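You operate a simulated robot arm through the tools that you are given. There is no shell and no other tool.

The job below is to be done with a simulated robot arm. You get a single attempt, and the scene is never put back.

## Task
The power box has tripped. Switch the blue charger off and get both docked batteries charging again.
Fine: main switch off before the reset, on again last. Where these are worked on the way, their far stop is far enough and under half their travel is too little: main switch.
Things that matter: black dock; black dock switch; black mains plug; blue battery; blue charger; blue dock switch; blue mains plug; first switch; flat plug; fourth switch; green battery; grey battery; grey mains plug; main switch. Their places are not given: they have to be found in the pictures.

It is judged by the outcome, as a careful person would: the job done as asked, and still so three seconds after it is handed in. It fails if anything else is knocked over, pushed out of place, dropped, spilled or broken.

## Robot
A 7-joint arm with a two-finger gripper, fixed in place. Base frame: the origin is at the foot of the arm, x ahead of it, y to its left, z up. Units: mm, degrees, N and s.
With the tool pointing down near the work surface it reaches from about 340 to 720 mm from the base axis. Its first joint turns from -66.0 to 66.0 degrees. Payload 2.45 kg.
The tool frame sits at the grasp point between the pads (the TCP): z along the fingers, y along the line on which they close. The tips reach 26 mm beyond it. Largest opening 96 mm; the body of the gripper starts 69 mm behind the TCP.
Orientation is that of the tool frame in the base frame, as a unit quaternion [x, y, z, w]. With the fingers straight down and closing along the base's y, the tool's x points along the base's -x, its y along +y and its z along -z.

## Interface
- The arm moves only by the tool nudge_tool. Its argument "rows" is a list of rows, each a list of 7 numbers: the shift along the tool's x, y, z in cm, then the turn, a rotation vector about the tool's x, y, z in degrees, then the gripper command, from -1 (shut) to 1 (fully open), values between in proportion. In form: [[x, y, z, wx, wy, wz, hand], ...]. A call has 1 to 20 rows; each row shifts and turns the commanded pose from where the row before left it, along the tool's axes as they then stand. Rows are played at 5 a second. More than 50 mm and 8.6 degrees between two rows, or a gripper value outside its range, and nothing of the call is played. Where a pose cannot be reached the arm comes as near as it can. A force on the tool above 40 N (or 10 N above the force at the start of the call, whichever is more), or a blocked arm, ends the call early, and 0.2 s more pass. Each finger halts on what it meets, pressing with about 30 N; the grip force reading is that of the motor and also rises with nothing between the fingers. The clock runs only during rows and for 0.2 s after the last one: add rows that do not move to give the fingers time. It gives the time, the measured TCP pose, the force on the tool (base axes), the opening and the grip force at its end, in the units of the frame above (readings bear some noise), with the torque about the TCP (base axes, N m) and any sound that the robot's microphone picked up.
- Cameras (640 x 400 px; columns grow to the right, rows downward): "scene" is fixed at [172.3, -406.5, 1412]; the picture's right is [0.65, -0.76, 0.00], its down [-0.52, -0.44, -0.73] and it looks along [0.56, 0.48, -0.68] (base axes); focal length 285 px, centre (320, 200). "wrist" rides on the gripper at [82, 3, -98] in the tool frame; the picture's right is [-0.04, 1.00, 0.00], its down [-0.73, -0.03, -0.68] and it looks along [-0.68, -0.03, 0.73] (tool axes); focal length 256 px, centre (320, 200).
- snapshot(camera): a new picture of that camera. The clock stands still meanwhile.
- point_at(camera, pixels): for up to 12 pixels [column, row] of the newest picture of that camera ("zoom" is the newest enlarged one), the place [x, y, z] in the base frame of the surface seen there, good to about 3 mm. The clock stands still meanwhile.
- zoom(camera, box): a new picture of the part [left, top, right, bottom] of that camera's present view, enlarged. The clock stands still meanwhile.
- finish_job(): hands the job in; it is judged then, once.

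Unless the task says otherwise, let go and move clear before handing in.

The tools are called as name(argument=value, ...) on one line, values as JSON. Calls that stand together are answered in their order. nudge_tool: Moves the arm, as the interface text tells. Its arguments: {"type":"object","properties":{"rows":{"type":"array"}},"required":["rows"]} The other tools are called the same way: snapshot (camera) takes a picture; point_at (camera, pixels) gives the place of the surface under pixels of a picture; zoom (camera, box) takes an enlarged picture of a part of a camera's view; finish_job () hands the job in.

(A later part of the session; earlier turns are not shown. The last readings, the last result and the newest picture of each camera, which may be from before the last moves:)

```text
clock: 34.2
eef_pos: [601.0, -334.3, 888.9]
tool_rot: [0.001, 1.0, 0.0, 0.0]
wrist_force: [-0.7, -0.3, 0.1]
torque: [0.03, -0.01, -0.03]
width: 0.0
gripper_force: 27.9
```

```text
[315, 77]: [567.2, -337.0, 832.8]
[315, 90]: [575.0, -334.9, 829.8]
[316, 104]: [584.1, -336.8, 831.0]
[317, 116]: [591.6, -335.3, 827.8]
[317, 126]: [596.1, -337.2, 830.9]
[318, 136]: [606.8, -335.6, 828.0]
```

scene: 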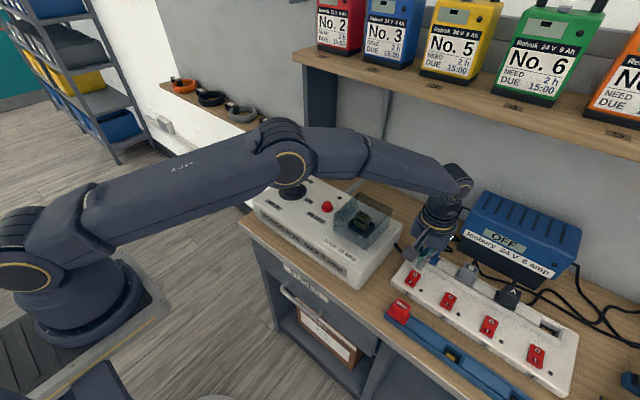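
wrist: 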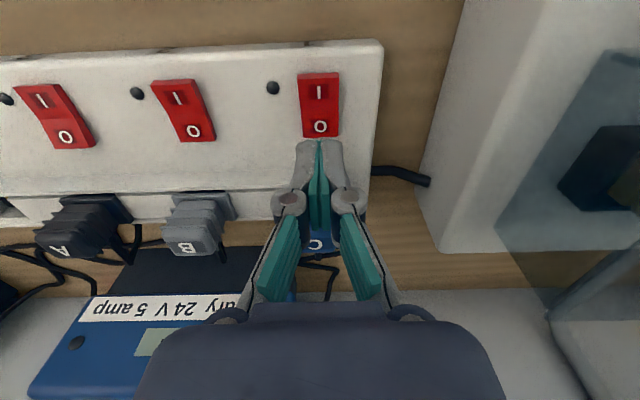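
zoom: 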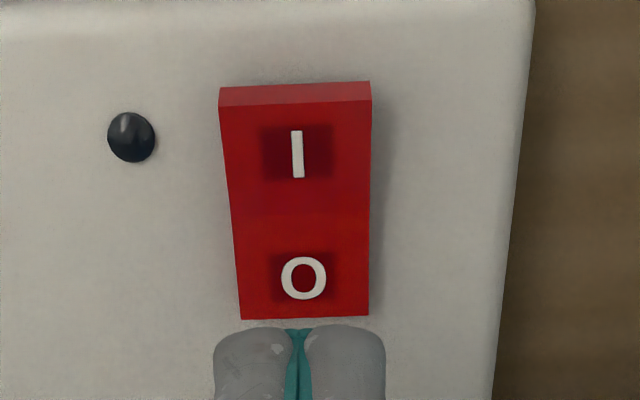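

The rocker has flipped: the I end now stands high (833) and the O end is down (828), matching switch 2. Next I'll lift clear and go to a viewing pose for the main knob, opening the fingers on the way.

nudge_tool(rows=[[0, 0, -4, 0, 0, 0, -1], [0, 0, -4, 0, 0, 0, -1], [0, 0, -4, 0, 0, 0, -1], [3, 4.5, 0, 0, 0, 0, 0], [3, 4.5, 0, 0, 0, 0, 0], [3, 4.5, 0, 0, 0, 0, 0], [3, 4.5, 0, 0, 0, 0, 0], [0, 4.5, 0, 0, 0, 0, 0], [0, 4.5, 0, 0, 0, 0, 0], [0, 4.5, 0, 0, 0, 0, 0], [0, 4.5, 0, 0, 0, 0, 0], [0, 2.4, 0, 0, 0, 0, 0], [0, 0, 0, 0, 0, 0, 0]])

snapshot(camera="wrist")

snapshot(camera="scene")

zoom(camera="scene", box=[380, 270, 480, 340])

zoom(camera="wrist", box=[240, 120, 400, 280])

```text
refused: row 4 steps farther than a row can; nothing moved
```

```text
taken
```

wrist: 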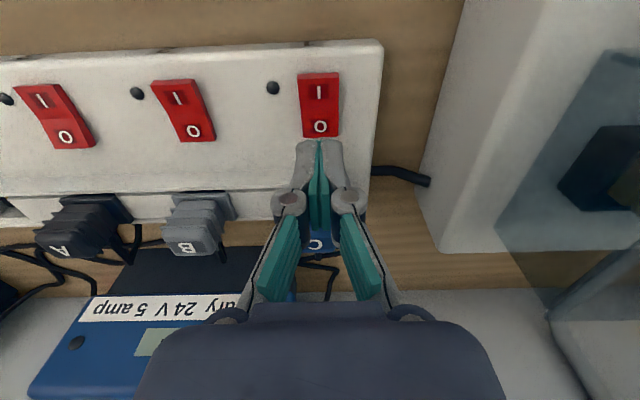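

```text
taken
```

scene: 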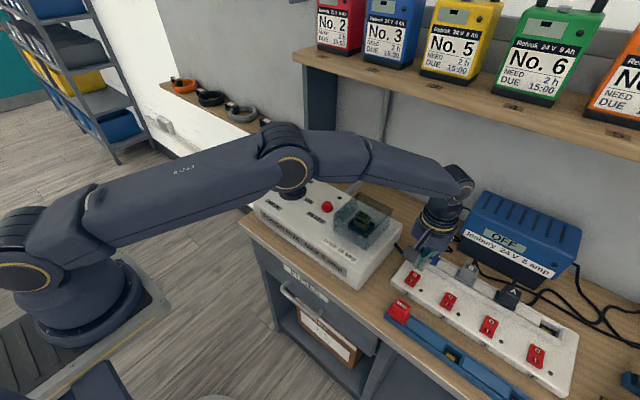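

```text
5.71 times, centred on (430, 305) of scene
```

zoom: 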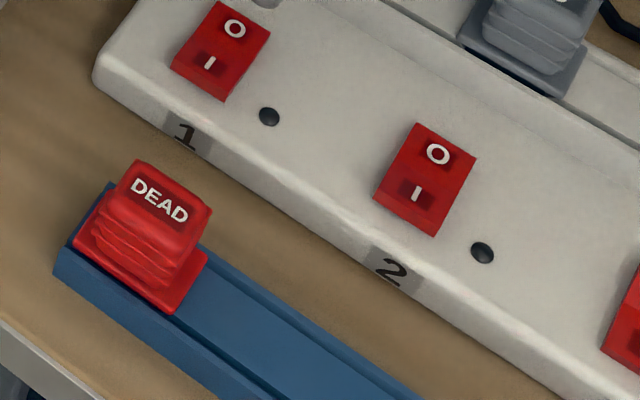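

```text
2.50 times, centred on (320, 200) of wrist
```

zoom: 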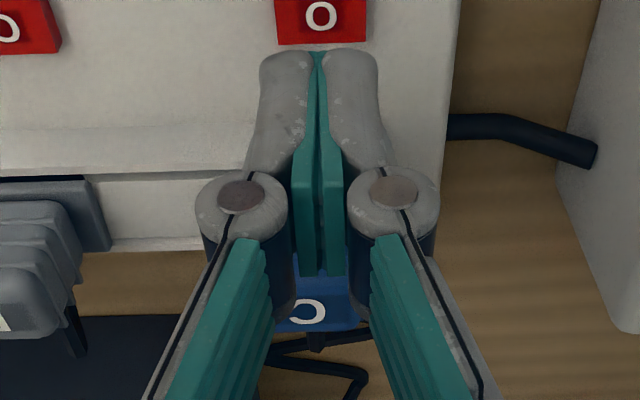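

The call was refused because row 4 stepped 54 mm, so the arm has not moved. The scene zoom shows switches 1 and 2 now look alike, so switch 1 is off. I'll repeat the move with smaller steps.

nudge_tool(rows=[[0, 0, -4, 0, 0, 0, -1], [0, 0, -4, 0, 0, 0, -1], [0, 0, -4, 0, 0, 0, -1], [2.4, 4.2, 0, 0, 0, 0, 0], [2.4, 4.2, 0, 0, 0, 0, 0], [2.4, 4.2, 0, 0, 0, 0, 0], [2.4, 4.2, 0, 0, 0, 0, 0], [2.4, 4.2, 0, 0, 0, 0, 0], [0, 4.5, 0, 0, 0, 0, 0], [0, 4.5, 0, 0, 0, 0, 0], [0, 4.5, 0, 0, 0, 0, 0], [0, 3.9, 0, 0, 0, 0, 0], [0, 0, 0, 0, 0, 0, 0]])

snapshot(camera="wrist")

zoom(camera="wrist", box=[240, 120, 400, 280])

```text
clock: 37.0
eef_pos: [481.6, 51.1, 1010.9]
tool_rot: [0.0, 1.0, -0.001, 0.0]
wrist_force: [-0.2, 1.2, 1.1]
torque: [0.01, 0.01, 0.02]
width: 47.9
gripper_force: 0.1
```

```text
taken
```

wrist: 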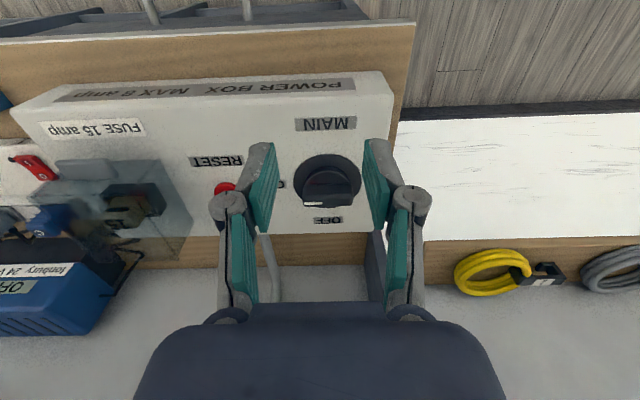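

```text
2.50 times, centred on (320, 200) of wrist
```

zoom: 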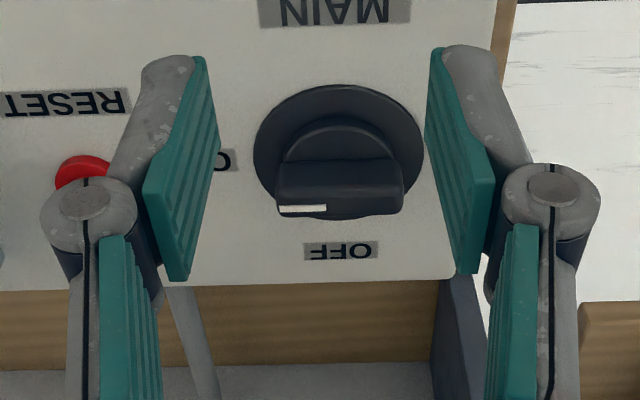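

The main knob's bar lies along y with its white mark at the −y end, (302,204) in the wrist view, so it points to ON. OFF is toward +x, a 90° counter-clockwise turn seen from above. I'll measure the disc and the bar exactly.

zoom(camera="wrist", box=[285, 145, 370, 215])

point_at(camera="wrist", pixels=[[304, 194], [328, 194], [352, 194], [304, 203], [328, 203], [352, 202], [328, 170], [295, 178], [359, 175], [328, 186], [328, 157], [328, 178]])

zoom(camera="scene", box=[265, 165, 345, 225])

```text
5.71 times, centred on (328, 180) of wrist
```

zoom: 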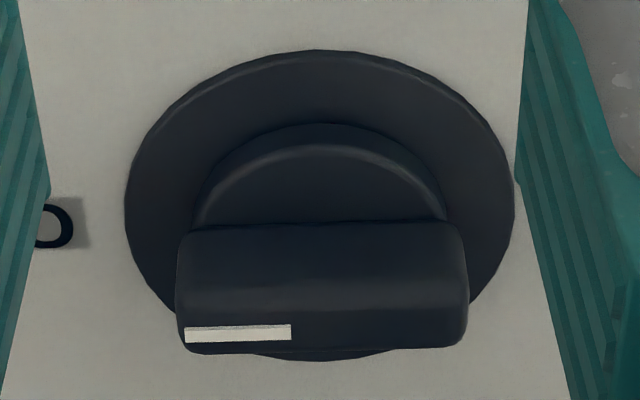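

```text
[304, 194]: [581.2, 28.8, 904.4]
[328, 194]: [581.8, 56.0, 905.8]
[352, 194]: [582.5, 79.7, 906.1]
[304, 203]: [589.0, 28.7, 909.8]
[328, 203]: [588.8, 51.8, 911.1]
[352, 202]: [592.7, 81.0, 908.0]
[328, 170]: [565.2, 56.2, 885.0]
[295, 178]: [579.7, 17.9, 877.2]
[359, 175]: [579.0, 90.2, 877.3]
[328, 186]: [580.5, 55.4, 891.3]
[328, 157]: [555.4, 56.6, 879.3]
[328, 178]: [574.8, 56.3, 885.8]
```

```text
6.67 times, centred on (305, 195) of scene
```

zoom: 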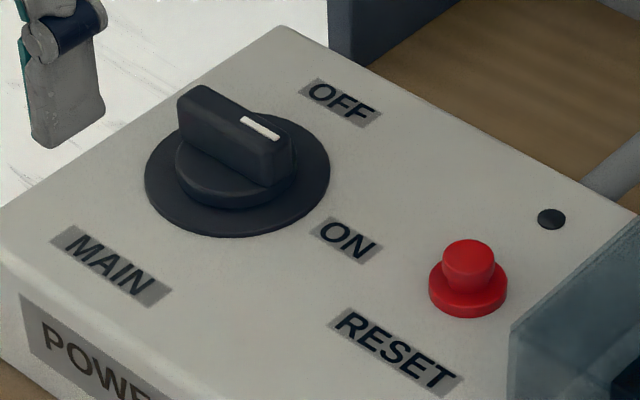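

The scene zoom confirms the bar points at ON. The knob centre comes out near (588, 55), with the bar about 14 mm thick and 54 mm long and its top at z≈911. Before turning the gripper 90° there I'll check how far the upright shelf panel reaches forward.

snapshot(camera="scene")

point_at(camera="scene", pixels=[[318, 100], [318, 140], [318, 165], [310, 80], [328, 150], [308, 130], [297, 53], [345, 180], [276, 185], [327, 201], [327, 206], [360, 205]])

```text
taken
```

scene: 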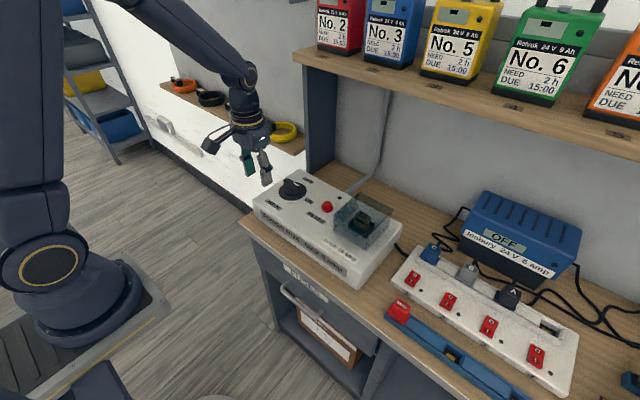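

```text
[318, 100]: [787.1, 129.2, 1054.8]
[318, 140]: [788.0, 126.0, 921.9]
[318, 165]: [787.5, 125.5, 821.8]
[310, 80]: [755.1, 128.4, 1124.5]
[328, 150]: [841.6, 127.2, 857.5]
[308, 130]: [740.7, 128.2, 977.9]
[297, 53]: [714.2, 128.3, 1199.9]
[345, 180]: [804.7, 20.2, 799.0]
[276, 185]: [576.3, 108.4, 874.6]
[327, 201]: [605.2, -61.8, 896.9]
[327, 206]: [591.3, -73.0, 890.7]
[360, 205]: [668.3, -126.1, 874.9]
```

The panel's front edge is at x≈715–740 and the gripper would reach only x≈637, so the turn is clear. I'll move over the knob at height, yaw the tool +90° so the fingers close across the bar, and then recheck from there.

nudge_tool(rows=[[-3.6, 0.2, 0, 0, 0, 0, 0.2], [-3.6, 0.2, 0, 0, 0, 0, 0.2], [-3.4, 0, 0, 0, 0, 0, 0.2], [0, 0, 0, 0, 0, 8.5, 0.2], [0, 0, 0, 0, 0, 8.5, 0.2], [0, 0, 0, 0, 0, 8.5, 0.2], [0, 0, 0, 0, 0, 8.5, 0.2], [0, 0, 0, 0, 0, 8.5, 0.2], [0, 0, 0, 0, 0, 8.5, 0.2], [0, 0, 0, 0, 0, 8.5, 0.2], [0, 0, 0, 0, 0, 8.5, 0.2], [0, 0, 0, 0, 0, 8.5, 0.2], [0, 0, 0, 0, 0, 8.5, 0.2], [0, 0, 0, 0, 0, 5, 0.2], [0, 0, 0, 0, 0, 0, 0.2]])

snapshot(camera="wrist")

zoom(camera="wrist", box=[240, 40, 400, 200])

snapshot(camera="scene")

```text
clock: 40.2
eef_pos: [588.3, 54.8, 1009.7]
tool_rot: [0.707, 0.707, 0.0, -0.001]
wrist_force: [-0.4, -0.4, 1.0]
torque: [0.03, 0.0, -0.01]
width: 57.7
gripper_force: 0.1
```

```text
taken
```

wrist: 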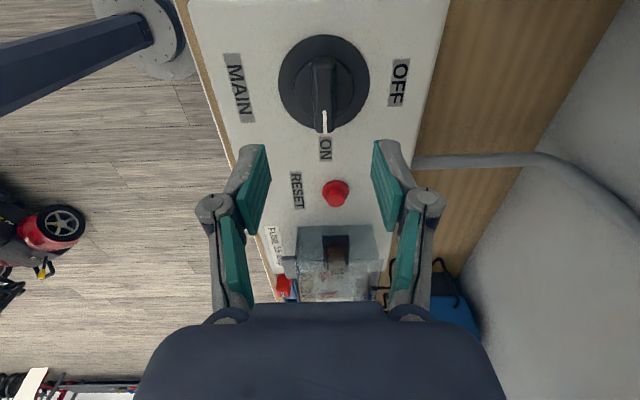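

```text
2.50 times, centred on (320, 120) of wrist
```

zoom: 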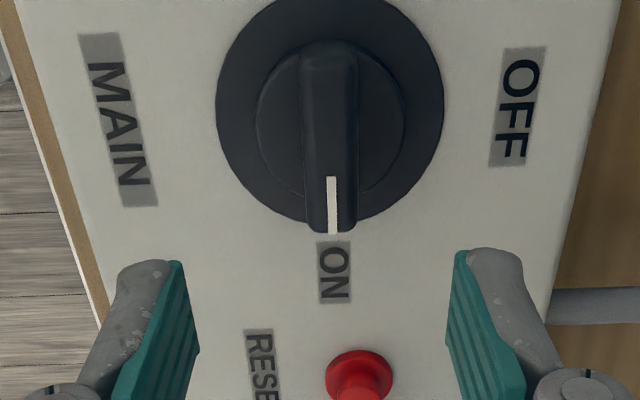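

```text
taken
```

scene: 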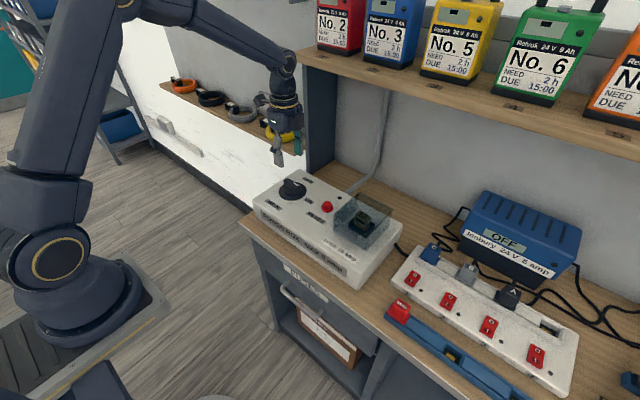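

This overhead view shows the knob clearly at (323,85), with its white mark pointing at ON. I'll measure the disc and bar edges from here to get the axis accurately.

point_at(camera="zoom", pixels=[[222, 108], [438, 108], [330, 60], [330, 120], [330, 180], [308, 130], [352, 130], [308, 190], [350, 190], [262, 115], [398, 115], [358, 375]])

point_at(camera="wrist", pixels=[[324, 38], [324, 45], [322, 60], [324, 128], [324, 131], [336, 186], [336, 192], [335, 205]])

```text
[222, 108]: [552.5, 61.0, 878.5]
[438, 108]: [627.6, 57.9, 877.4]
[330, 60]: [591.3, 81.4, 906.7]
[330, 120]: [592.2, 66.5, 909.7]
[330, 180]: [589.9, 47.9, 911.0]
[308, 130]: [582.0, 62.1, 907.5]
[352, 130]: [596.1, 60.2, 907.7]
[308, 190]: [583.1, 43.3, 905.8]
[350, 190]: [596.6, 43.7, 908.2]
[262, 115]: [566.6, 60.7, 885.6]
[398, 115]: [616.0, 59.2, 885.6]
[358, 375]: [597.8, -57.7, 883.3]
```

```text
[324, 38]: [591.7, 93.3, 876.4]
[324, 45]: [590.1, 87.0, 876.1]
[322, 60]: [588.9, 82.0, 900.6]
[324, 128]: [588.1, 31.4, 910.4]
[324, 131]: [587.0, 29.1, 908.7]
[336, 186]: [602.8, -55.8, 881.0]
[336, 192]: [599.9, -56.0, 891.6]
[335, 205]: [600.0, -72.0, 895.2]
```

The axis comes out at about (589.5, 55.5), the bar 14 mm thick, its top at z 911 and the hub top at 886. I'll correct by about 1 mm and descend so the tips stop at z≈891, straddling the bar.

nudge_tool(rows=[[0.07, 0.13, 3.5, 0, 0, 0, 0.2], [0, 0, 3.0, 0, 0, 0, 0.2], [0, 0, 1.5, 0, 0, 0, 0.2], [0, 0, 1.3, 0, 0, 0, 0.2], [0, 0, 0, 0, 0, 0, 0.2]])

snapshot(camera="wrist")

zoom(camera="scene", box=[250, 140, 350, 230])

```text
clock: 41.4
eef_pos: [588.4, 55.1, 915.4]
tool_rot: [0.708, 0.707, 0.0, 0.0]
wrist_force: [-0.1, 0.0, -0.6]
torque: [0.03, -0.01, 0.0]
width: 57.6
gripper_force: 0.1
```

```text
taken
```

wrist: 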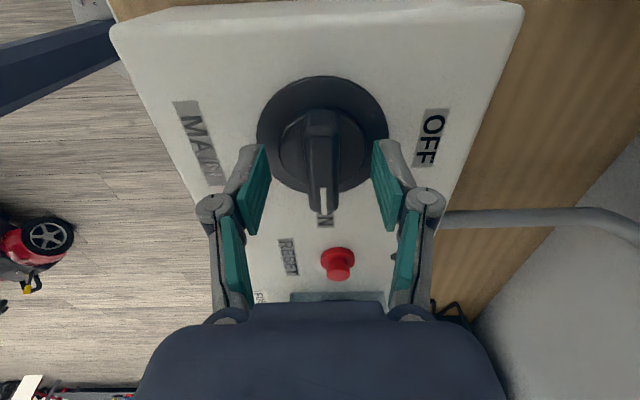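

```text
4.44 times, centred on (300, 185) of scene
```

zoom: 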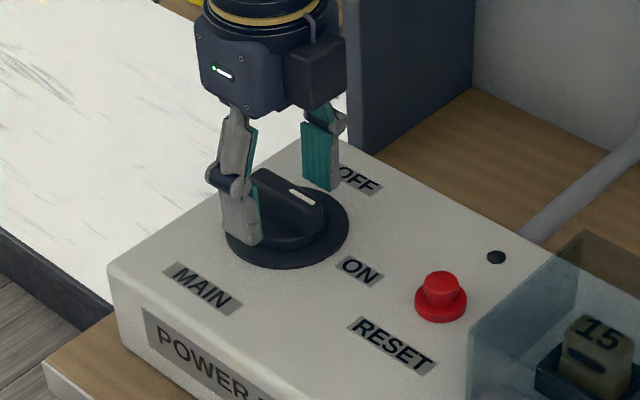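

The fingers straddle the bar with no contact force, and the TCP is at (588.4, 55.1, 915.4). I'll close on the bar now.

nudge_tool(rows=[[0, 0.08, -0.1, 0, 0, 0, -0.4], [0, 0, 0, 0, 0, 0, -0.8], [0, 0, 0, 0, 0, 0, -1], [0, 0, 0, 0, 0, 0, -1], [0, 0, 0, 0, 0, 0, -1]])

```text
clock: 42.6
eef_pos: [590.4, 55.0, 916.9]
tool_rot: [0.707, 0.707, 0.0, 0.001]
wrist_force: [5.6, 0.7, -3.2]
torque: [0.05, -0.15, 0.03]
width: 18.0
gripper_force: 43.4
```

The bar is gripped at 18 mm with a small side force of 5.6 N. I'll start turning toward OFF (negative about tool z), in a short first portion to check the forces.

nudge_tool(rows=[[0, 0, 0, 0, 0, -6, -1], [0, 0, 0, 0, 0, -8, -1], [0, 0, 0, 0, 0, -8, -1], [0, 0, 0, 0, 0, -8, -1], [0, 0, 0, 0, 0, 0, -1]])

```text
clock: 43.8
eef_pos: [589.9, 54.1, 917.5]
tool_rot: [0.5, 0.866, 0.001, 0.0]
wrist_force: [16.1, 1.5, -13.0]
torque: [0.85, 0.0, 0.0]
width: 17.8
gripper_force: 43.6
```

The tool turned 30°, with side force up to 16 N and a −13 N pull in z. I'll check with pictures that the knob follows.

snapshot(camera="wrist")

zoom(camera="wrist", box=[230, 50, 410, 270])

zoom(camera="scene", box=[250, 140, 350, 230])

```text
taken
```

wrist: 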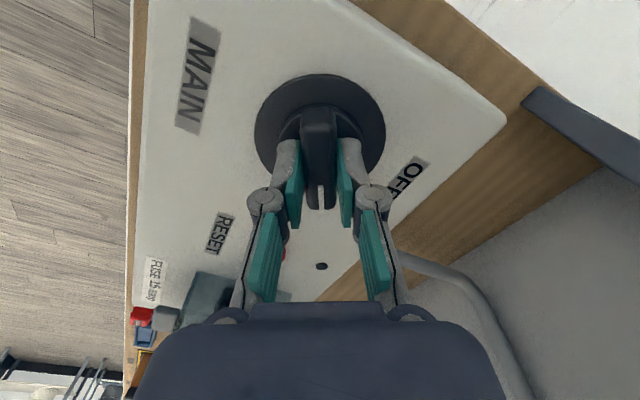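

```text
1.82 times, centred on (320, 160) of wrist
```

zoom: 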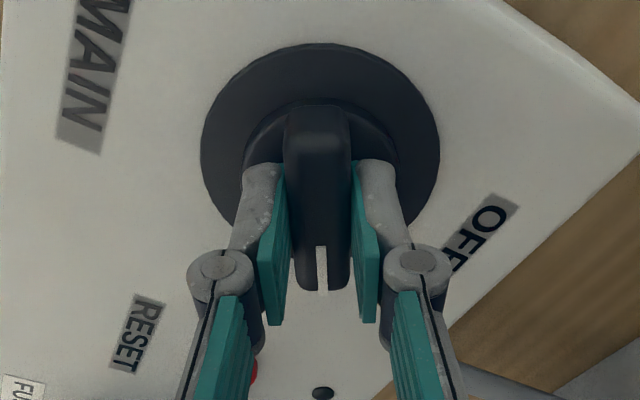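

```text
4.44 times, centred on (300, 185) of scene
```

zoom: 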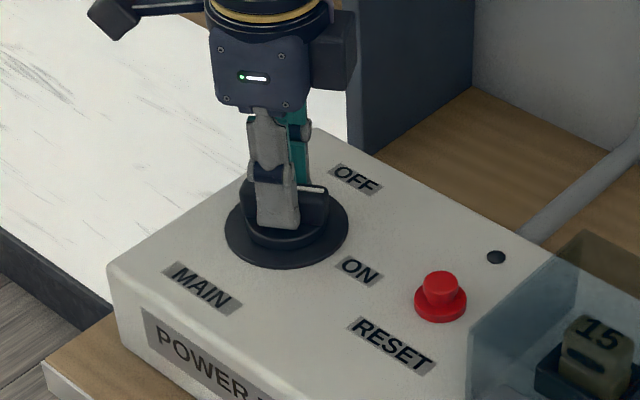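

The bar and its white mark followed the gripper, now 30° toward OFF. I'll ease the side load with about 1 mm in +x and carry on turning.

nudge_tool(rows=[[-0.05, 0.09, 0.05, 0, 0, 0, -1], [0, 0, 0, 0, 0, -6, -1], [0, 0, 0, 0, 0, -8, -1], [0, 0, 0, 0, 0, -8, -1], [0, 0, 0, 0, 0, -8, -1], [0, 0, 0, 0, 0, 0, -1]])

```text
clock: 45.2
eef_pos: [589.7, 54.2, 917.5]
tool_rot: [0.259, 0.966, 0.002, 0.0]
wrist_force: [10.1, 7.0, 4.1]
torque: [0.53, 0.39, -0.02]
width: 18.0
gripper_force: 43.3
```

The tool is 60° through and forces are moderate (10 N in x, 7 N in y). I'll turn the remaining 30°.

nudge_tool(rows=[[0, 0, 0, 0, 0, -6, -1], [0, 0, 0, 0, 0, -8, -1], [0, 0, 0, 0, 0, -8, -1], [0, 0, 0, 0, 0, -8, -1], [0, 0, 0, 0, 0, 0, -1]])

snapshot(camera="wrist")

zoom(camera="wrist", box=[230, 50, 410, 270])

zoom(camera="scene", box=[250, 140, 350, 230])

```text
clock: 46.4
eef_pos: [589.3, 54.6, 916.3]
tool_rot: [0.0, 1.0, 0.0, 0.0]
wrist_force: [6.4, 4.7, 7.2]
torque: [0.1, -0.27, -0.07]
width: 17.9
gripper_force: 42.8
```

```text
taken
```

wrist: 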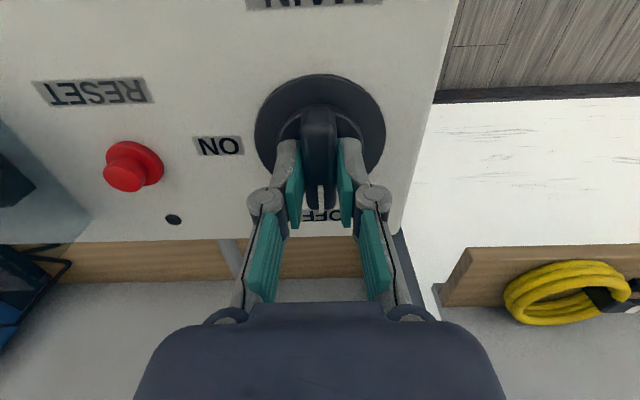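

```text
1.82 times, centred on (320, 160) of wrist
```

zoom: 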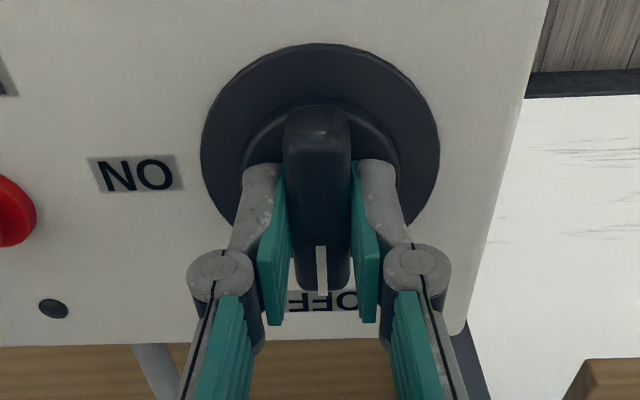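

```text
4.44 times, centred on (300, 185) of scene
```

zoom: 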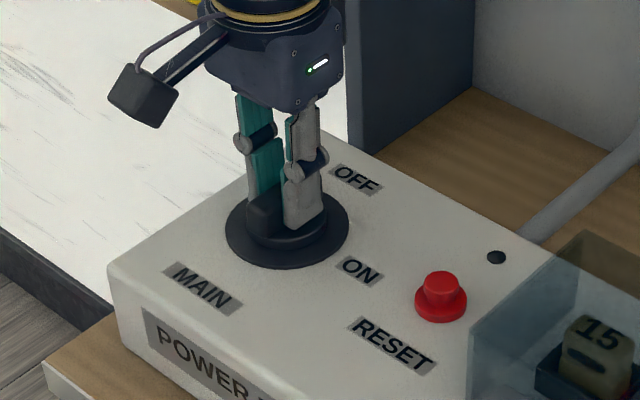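

The white mark at (320,195) now points straight at OFF. I'll nudge 4° further to make sure it is against its stop.

nudge_tool(rows=[[0, 0, 0, 0, 0, -2, -1], [0, 0, 0, 0, 0, -2, -1], [0, 0, 0, 0, 0, 0, -1]])

```text
clock: 47.2
eef_pos: [590.1, 55.1, 917.4]
tool_rot: [-0.034, 0.999, 0.001, 0.0]
wrist_force: [3.2, 8.6, 9.5]
torque: [0.25, -0.13, -1.41]
width: 18.8
gripper_force: 43.9
```

The torque about z jumped to −1.41 N m, so the knob is at its OFF stop. I'll take the strain off, open, and rise straight up.

nudge_tool(rows=[[0, 0, 0, 0, 0, 3.5, -1], [0, 0, 0, 0, 0, 0, -0.4], [0, 0, 0, 0, 0, 0, 0], [0, 0, 0, 0, 0, 0, 0.2], [0, 0, 0, 0, 0, 0, 0.2], [0, 0, -3, 0, 0, 0, 0.2], [0, 0, -3, 0, 0, 0, 0.2], [0, 0, -3, 0, 0, 0, 0.2], [0, 0, 0, 0, 0, 0, 0.2]])

snapshot(camera="wrist")

zoom(camera="scene", box=[250, 140, 350, 230])

```text
clock: 49.2
eef_pos: [588.6, 55.4, 1006.7]
tool_rot: [-0.004, 1.0, 0.0, 0.0]
wrist_force: [0.0, 0.0, 0.3]
torque: [-0.01, 0.02, 0.02]
width: 57.9
gripper_force: 0.0
```

```text
taken
```

wrist: 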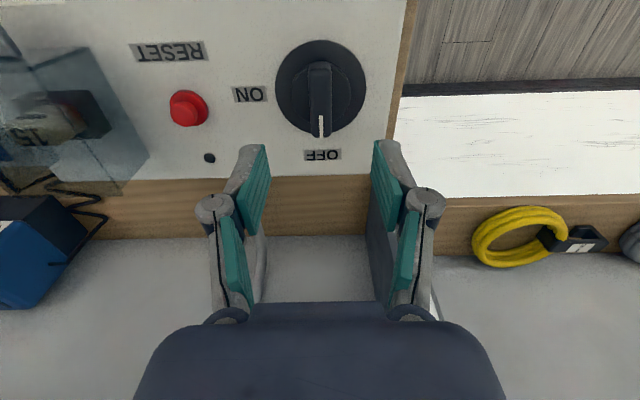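

```text
4.44 times, centred on (300, 185) of scene
```

zoom: 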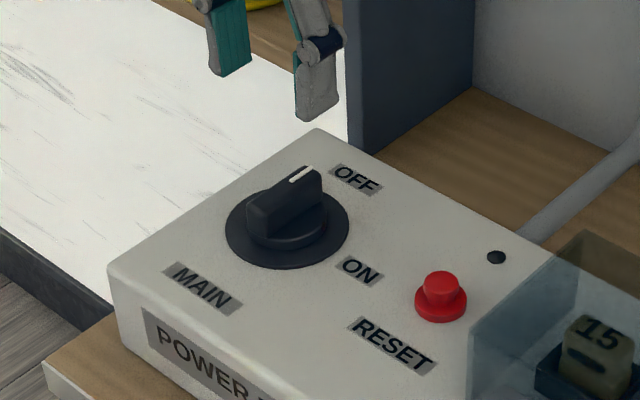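

Main now stands at OFF. Next is the reset button at (188,107) in the wrist view, so I'll measure it.

zoom(camera="wrist", box=[140, 60, 240, 150])

point_at(camera="wrist", pixels=[[182, 106], [185, 106], [190, 106], [185, 112], [185, 118], [190, 116], [203, 108], [178, 115], [209, 158], [120, 130], [60, 60], [120, 60]])

snapshot(camera="scene")

```text
4.44 times, centred on (190, 105) of wrist
```

zoom: 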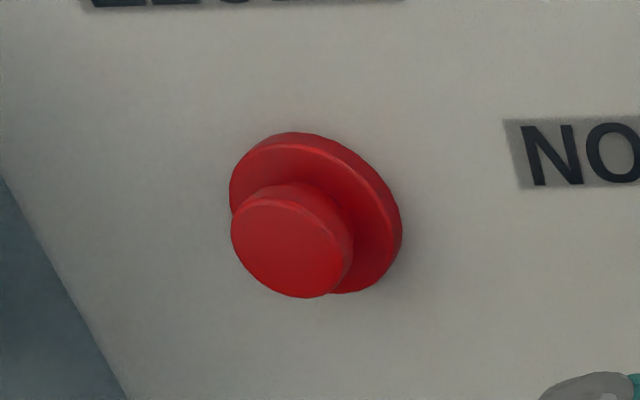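

```text
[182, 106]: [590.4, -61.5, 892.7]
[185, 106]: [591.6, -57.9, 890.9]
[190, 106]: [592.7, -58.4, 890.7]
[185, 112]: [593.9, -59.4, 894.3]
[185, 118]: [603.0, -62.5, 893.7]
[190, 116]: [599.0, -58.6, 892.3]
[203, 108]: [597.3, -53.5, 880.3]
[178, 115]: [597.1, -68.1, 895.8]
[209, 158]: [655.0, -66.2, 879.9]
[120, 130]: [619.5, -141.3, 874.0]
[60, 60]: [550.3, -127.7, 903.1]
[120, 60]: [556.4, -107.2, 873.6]
```

```text
taken
```

scene: 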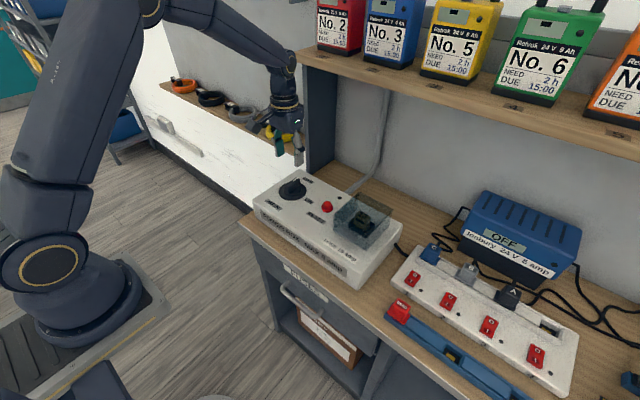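

The button top is centred near (599, -64) at z≈895, with its flange at 880. I'll shut the fingers, move above it, descend to tip z≈907, and check alignment before pressing.

nudge_tool(rows=[[0, 0, 0, 0, 0, 0.5, -1], [0, 0, 0, 0, 0, 0, -1], [-0.34, -4, 0, 0, 0, 0, -1], [-0.35, -4, 0, 0, 0, 0, -1], [-0.35, -3.94, 0, 0, 0, 0, -1], [0, 0, 3.5, 0, 0, 0, -1], [0, 0, 2.5, 0, 0, 0, -1], [0, 0, 1.4, 0, 0, 0, -1], [0, 0, 0, 0, 0, 0, -1]])

snapshot(camera="wrist")

zoom(camera="wrist", box=[260, 60, 380, 200])

zoom(camera="scene", box=[280, 160, 380, 250])

```text
clock: 51.2
eef_pos: [602.3, -64.9, 933.2]
tool_rot: [0.0, 1.0, 0.0, 0.0]
wrist_force: [0.6, -0.6, -0.1]
torque: [-0.02, 0.02, 0.03]
width: 0.0
gripper_force: 28.3
```

```text
taken
```

wrist: 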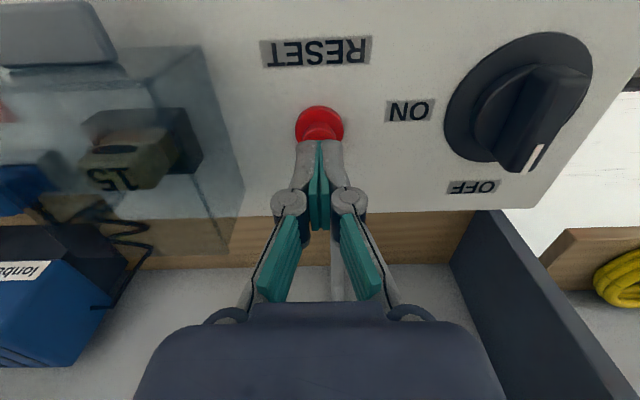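

```text
2.86 times, centred on (320, 130) of wrist
```

zoom: 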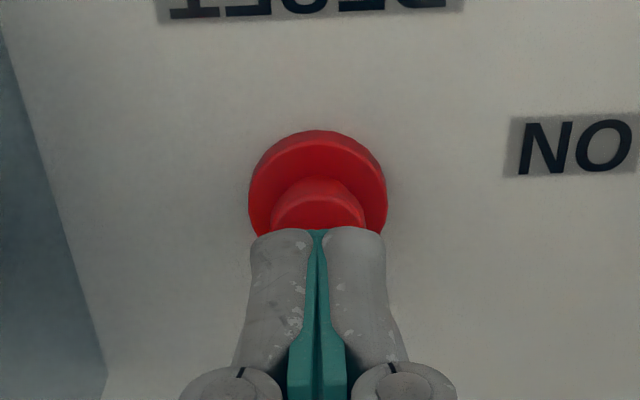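

```text
4.44 times, centred on (330, 205) of scene
```

zoom: 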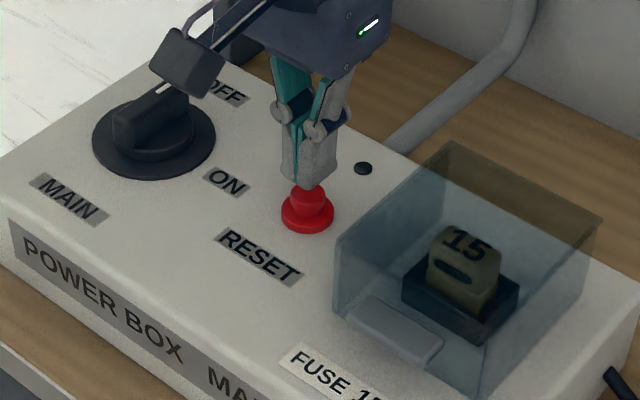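

The fingers hang over the button and are aligned in y. I'll check the button's near edge to fine-tune x.

point_at(camera="zoom", pixels=[[318, 135], [318, 165], [318, 178], [318, 190], [318, 205], [318, 222], [275, 210], [362, 210], [252, 195], [384, 195], [290, 250]])

```text
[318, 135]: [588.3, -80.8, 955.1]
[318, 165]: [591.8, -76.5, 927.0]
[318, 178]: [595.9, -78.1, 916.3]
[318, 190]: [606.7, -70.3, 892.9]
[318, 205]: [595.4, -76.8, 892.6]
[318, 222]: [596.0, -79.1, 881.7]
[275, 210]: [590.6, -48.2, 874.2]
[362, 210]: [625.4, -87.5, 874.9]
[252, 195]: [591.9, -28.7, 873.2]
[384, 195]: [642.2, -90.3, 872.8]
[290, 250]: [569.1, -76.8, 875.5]
```

The newest zoom was the scene one, so those points don't apply. I'll query the wrist picture directly instead.

point_at(camera="wrist", pixels=[[319, 108], [319, 113], [319, 121], [319, 125], [319, 128], [319, 132], [319, 137], [305, 135], [334, 135], [297, 125], [343, 125], [315, 150]])

```text
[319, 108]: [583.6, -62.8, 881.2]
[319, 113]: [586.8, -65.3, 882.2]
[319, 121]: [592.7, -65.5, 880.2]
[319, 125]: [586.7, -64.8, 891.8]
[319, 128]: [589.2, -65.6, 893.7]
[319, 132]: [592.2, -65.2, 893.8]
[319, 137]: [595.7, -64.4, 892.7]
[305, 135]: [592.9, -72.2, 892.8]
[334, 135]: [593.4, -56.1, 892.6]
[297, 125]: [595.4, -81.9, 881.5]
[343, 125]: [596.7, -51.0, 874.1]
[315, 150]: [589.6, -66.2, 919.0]
```

The button top's centre is about (598.5, -65) at z≈893.5. I'll shift 2.5 mm back in x and press in 2 mm steps, watching force and sound.

nudge_tool(rows=[[0.25, 0, 0.6, 0, 0, 0, -1], [0, 0, 0.6, 0, 0, 0, -1], [0, 0, 0.2, 0, 0, 0, -1], [0, 0, 0.2, 0, 0, 0, -1], [0, 0, 0.2, 0, 0, 0, -1], [0, 0, 0.2, 0, 0, 0, -1], [0, 0, 0, 0, 0, 0, -1]])

```text
clock: 52.8
eef_pos: [597.4, -65.6, 912.7]
tool_rot: [0.0, 1.0, 0.0, 0.001]
wrist_force: [-1.0, 1.3, 3.0]
torque: [0.01, 0.01, 0.0]
width: 6.0
gripper_force: 29.1
```

Only 3 N so far at tip z≈887, so the button is moving but not bottomed. I'll press further in small steps.

nudge_tool(rows=[[0, 0, 0.1, 0, 0, 0, -1], [0, 0, 0.1, 0, 0, 0, -1], [0, 0, 0.1, 0, 0, 0, -1], [0, 0, 0, 0, 0, 0, -1]])

```text
clock: 53.8
eef_pos: [598.5, -66.9, 910.2]
tool_rot: [-0.001, 1.0, 0.0, 0.0]
wrist_force: [0.7, 0.5, 3.6]
torque: [0.02, 0.03, 0.0]
width: 6.0
gripper_force: 28.7
```

Still 3.6 N at tip z≈884. I'll look at it before going deeper.

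zoom(camera="scene", box=[300, 175, 360, 225])

zoom(camera="wrist", box=[260, 80, 380, 220])

```text
8.00 times, centred on (330, 200) of scene
```

zoom: 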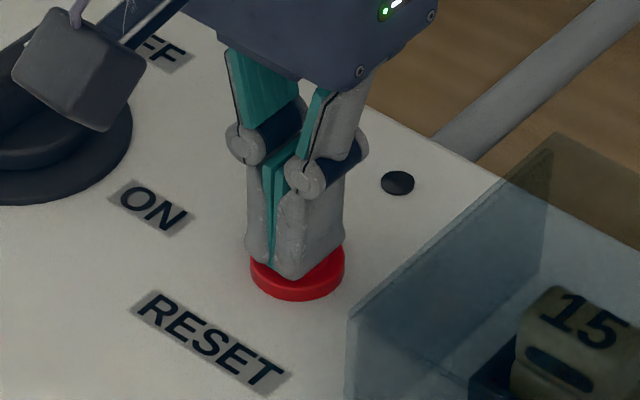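

```text
2.86 times, centred on (320, 150) of wrist
```

zoom: 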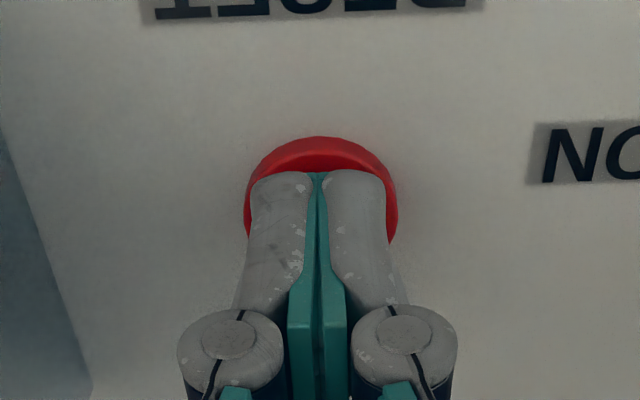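

The button is almost flush with its flange. I'll press the last few millimetres until the force rises.

nudge_tool(rows=[[0, 0, 0.1, 0, 0, 0, -1], [0, 0, 0.1, 0, 0, 0, -1], [0, 0, 0.1, 0, 0, 0, -1], [0, 0, 0.1, 0, 0, 0, -1], [0, 0, 0, 0, 0, 0, -1]])

```text
clock: 55.0
eef_pos: [598.7, -64.3, 906.7]
tool_rot: [0.0, 1.0, 0.0, 0.001]
wrist_force: [0.3, 0.8, 17.7]
torque: [0.03, -0.05, 0.0]
width: 6.1
gripper_force: 28.2
```

The force rose to 17.7 N at tip z≈881, so the button is fully pressed. I'll lift clear and look at the box.

nudge_tool(rows=[[0, 0, -1.5, 0, 0, 0, -1], [0, 0, -4, 0, 0, 0, -1], [0, 0, -4.4, 0, 0, 0, -1], [0, 0, 0, 0, 0, 0, -1]])

snapshot(camera="wrist")

snapshot(camera="scene")

zoom(camera="scene", box=[250, 150, 410, 270])

```text
clock: 56.0
eef_pos: [598.0, -65.1, 1004.5]
tool_rot: [0.001, 1.0, 0.0, 0.0]
wrist_force: [-0.5, -0.3, -0.6]
torque: [0.0, 0.03, -0.01]
width: 0.0
gripper_force: 28.7
```

```text
taken
```

wrist: 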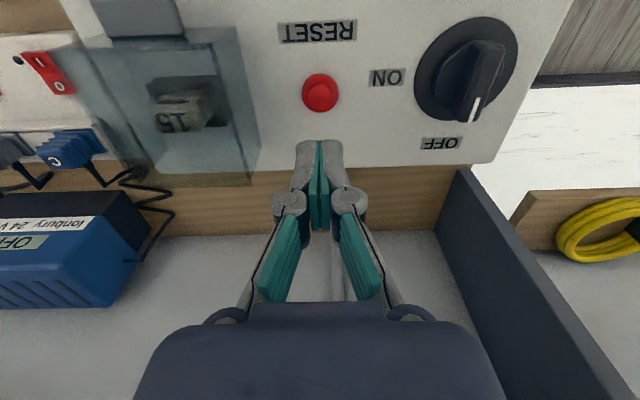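

```text
taken
```

scene: 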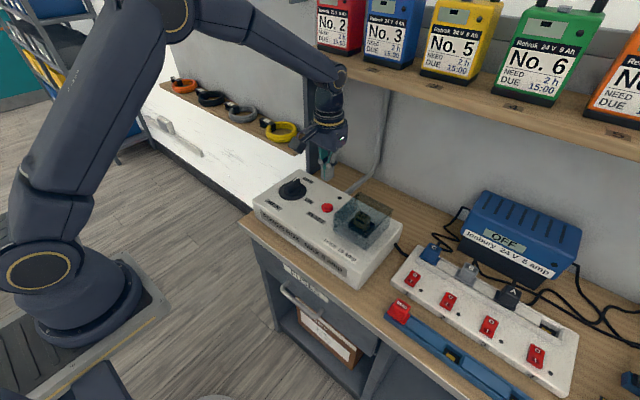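

```text
3.33 times, centred on (330, 210) of scene
```

zoom: 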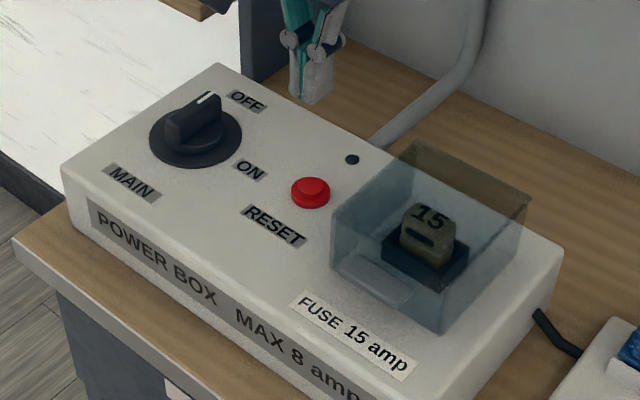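

The reset button has stayed pressed in (flush, at (327,208) in the scene) and main is still OFF. The last step is main ON, so I'll open the fingers, move back over the knob with the tool at yaw 0, and descend around the bar.

nudge_tool(rows=[[0.28, 4, 0, 0, 0, 0, 0.2], [0.28, 4, 0, 0, 0, 0, 0.2], [0.25, 4, 0, 0, 0, 0, 0.2], [0, 0, 3.5, 0, 0, 0, 0.2], [0, 0, 2.5, 0, 0, 0, 0.2], [0, 0, 0, 0, 0, 0, 0.2]])

snapshot(camera="wrist")

zoom(camera="scene", box=[250, 140, 350, 230])

```text
clock: 57.4
eef_pos: [588.6, 55.1, 945.0]
tool_rot: [0.001, 1.0, 0.0, 0.0]
wrist_force: [-0.4, -0.7, 0.9]
torque: [0.01, 0.04, 0.0]
width: 57.7
gripper_force: 0.1
```

```text
taken
```

wrist: 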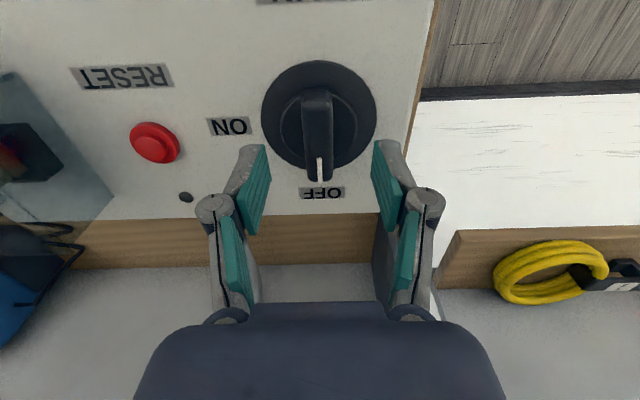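

```text
4.44 times, centred on (300, 185) of scene
```

zoom: 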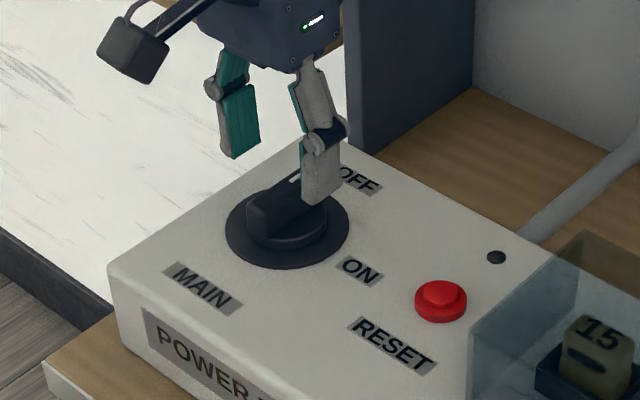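

The fingers are placed either side of the bar at (318,130). I'll descend the last 28 mm and close.

nudge_tool(rows=[[-0.1, 0, 1.5, 0, 0, 0, 0.2], [0, 0, 1.3, 0, 0, 0, 0.2], [0, 0, 0, 0, 0, 0, 0.2], [0, 0, 0, 0, 0, 0, -0.4], [0, 0, 0, 0, 0, 0, -0.8], [0, 0, 0, 0, 0, 0, -1], [0, 0, 0, 0, 0, 0, -1], [0, 0, 0, 0, 0, 0, -1]])

```text
clock: 59.2
eef_pos: [590.0, 54.8, 916.4]
tool_rot: [0.001, 1.0, -0.001, 0.0]
wrist_force: [-0.5, -3.4, -0.8]
torque: [-0.07, -0.01, -0.03]
width: 18.0
gripper_force: 43.1
```

The bar is gripped at 18 mm with only −3.4 N of side force. I'll turn clockwise (positive about tool z), the first 45° toward ON.

nudge_tool(rows=[[0, 0, 0, 0, 0, 6, -1], [0, 0, 0, 0, 0, 8, -1], [0, 0, 0, 0, 0, 8, -1], [0, 0, 0, 0, 0, 8, -1], [0, 0, 0, 0, 0, 8, -1], [0, 0, 0, 0, 0, 7, -1], [0, 0, 0, 0, 0, 0, -1]])

```text
clock: 60.8
eef_pos: [591.5, 54.4, 917.2]
tool_rot: [0.384, 0.923, -0.001, 0.0]
wrist_force: [6.6, -9.8, -13.3]
torque: [-1.0, -0.92, 0.03]
width: 17.7
gripper_force: 43.3
```

Halfway, with forces below 14 N. I'll continue the other 45°.

nudge_tool(rows=[[0, 0, 0.05, 0, 0, 6, -1], [0, 0, 0, 0, 0, 8, -1], [0, 0, 0, 0, 0, 8, -1], [0, 0, 0, 0, 0, 8, -1], [0, 0, 0, 0, 0, 8, -1], [0, 0, 0, 0, 0, 7, -1], [0, 0, 0, 0, 0, 0, -1]])

snapshot(camera="wrist")

zoom(camera="wrist", box=[230, 50, 410, 270])

zoom(camera="scene", box=[250, 140, 350, 230])

```text
clock: 62.4
eef_pos: [591.2, 53.7, 915.8]
tool_rot: [0.709, 0.706, -0.001, 0.0]
wrist_force: [-8.2, -17.9, 3.1]
torque: [0.34, 0.28, 0.11]
width: 17.7
gripper_force: 42.9
```

```text
taken
```

wrist: 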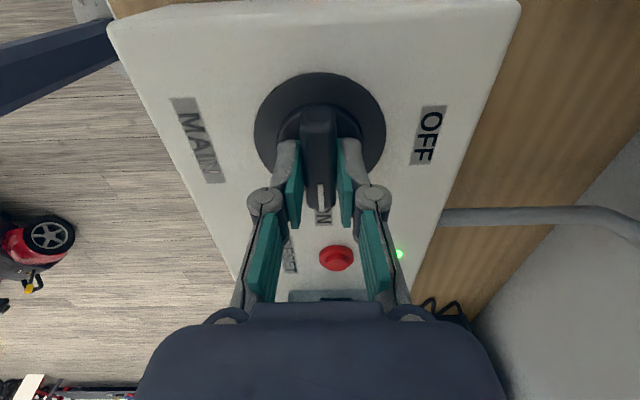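

```text
1.82 times, centred on (320, 160) of wrist
```

zoom: 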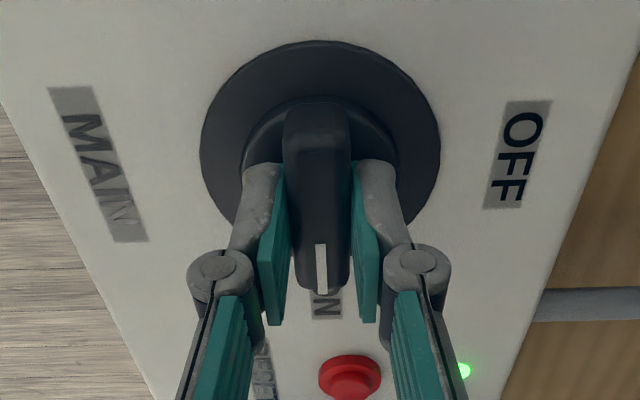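

```text
4.44 times, centred on (300, 185) of scene
```

zoom: 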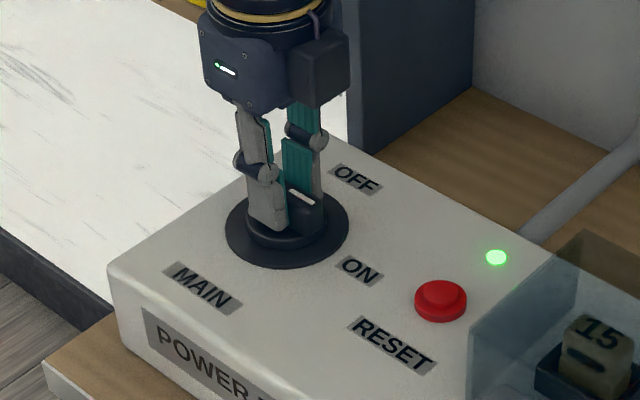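

The box lamp now glows green (at (342,204) in the scene) and the mark points to ON. I'll nudge 3° to make sure it's at the stop, then ease off, open and rise.

nudge_tool(rows=[[0, 0, 0, 0, 0, 2, -1], [0, 0, 0, 0, 0, 1.5, -1], [0, 0, 0, 0, 0, 0, -1]])

nudge_tool(rows=[[0, 0, 0, 0, 0, -3.5, -1], [0, 0, 0, 0, 0, 0, -0.4], [0, 0, 0, 0, 0, 0, 0], [0, 0, 0, 0, 0, 0, 0.2], [0, 0, 0, 0, 0, 0, 0.2], [0, 0, -3, 0, 0, 0, 0.2], [0, 0, -3, 0, 0, 0, 0.2], [0, 0, -3, 0, 0, 0, 0.2], [0, 0, -3, 0, 0, 0, 0.2], [0, 0, 0, 0, 0, 0, 0.2]])

snapshot(camera="wrist")

snapshot(camera="scene")

zoom(camera="scene", box=[250, 140, 410, 270])

zoom(camera="scene", box=[380, 180, 640, 400])

```text
clock: 63.2
eef_pos: [590.3, 54.0, 916.4]
tool_rot: [0.728, 0.686, -0.001, -0.001]
wrist_force: [-18.5, -17.8, 17.5]
torque: [-0.61, 0.45, 1.22]
width: 18.5
gripper_force: 43.3
```

```text
clock: 65.4
eef_pos: [591.3, 56.1, 1035.4]
tool_rot: [0.707, 0.707, 0.0, 0.0]
wrist_force: [1.4, 0.4, -0.1]
torque: [0.01, 0.0, 0.02]
width: 57.7
gripper_force: 0.0
```

```text
taken
```

wrist: 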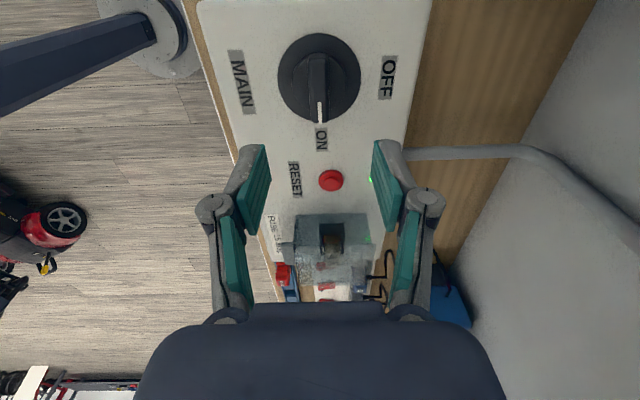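

```text
taken
```

scene: 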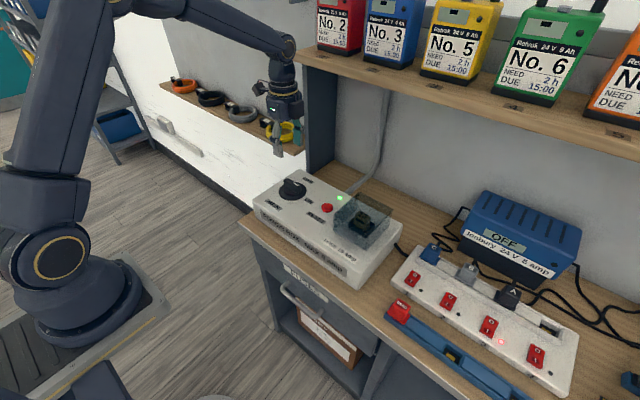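

```text
3.08 times, centred on (330, 205) of scene
```

zoom: 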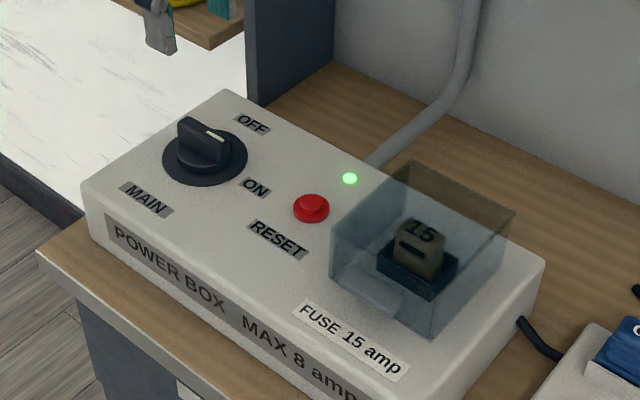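

```text
1.82 times, centred on (510, 290) of scene
```

zoom: 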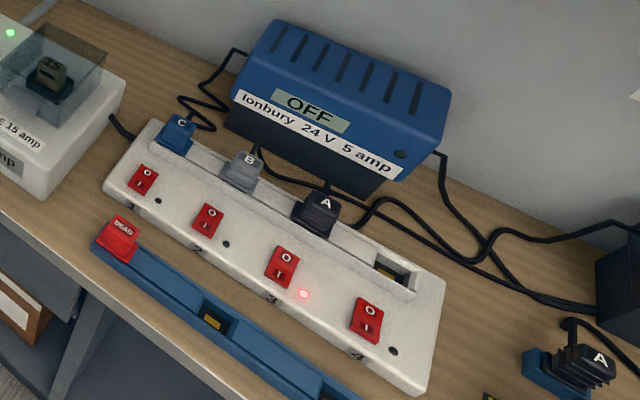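

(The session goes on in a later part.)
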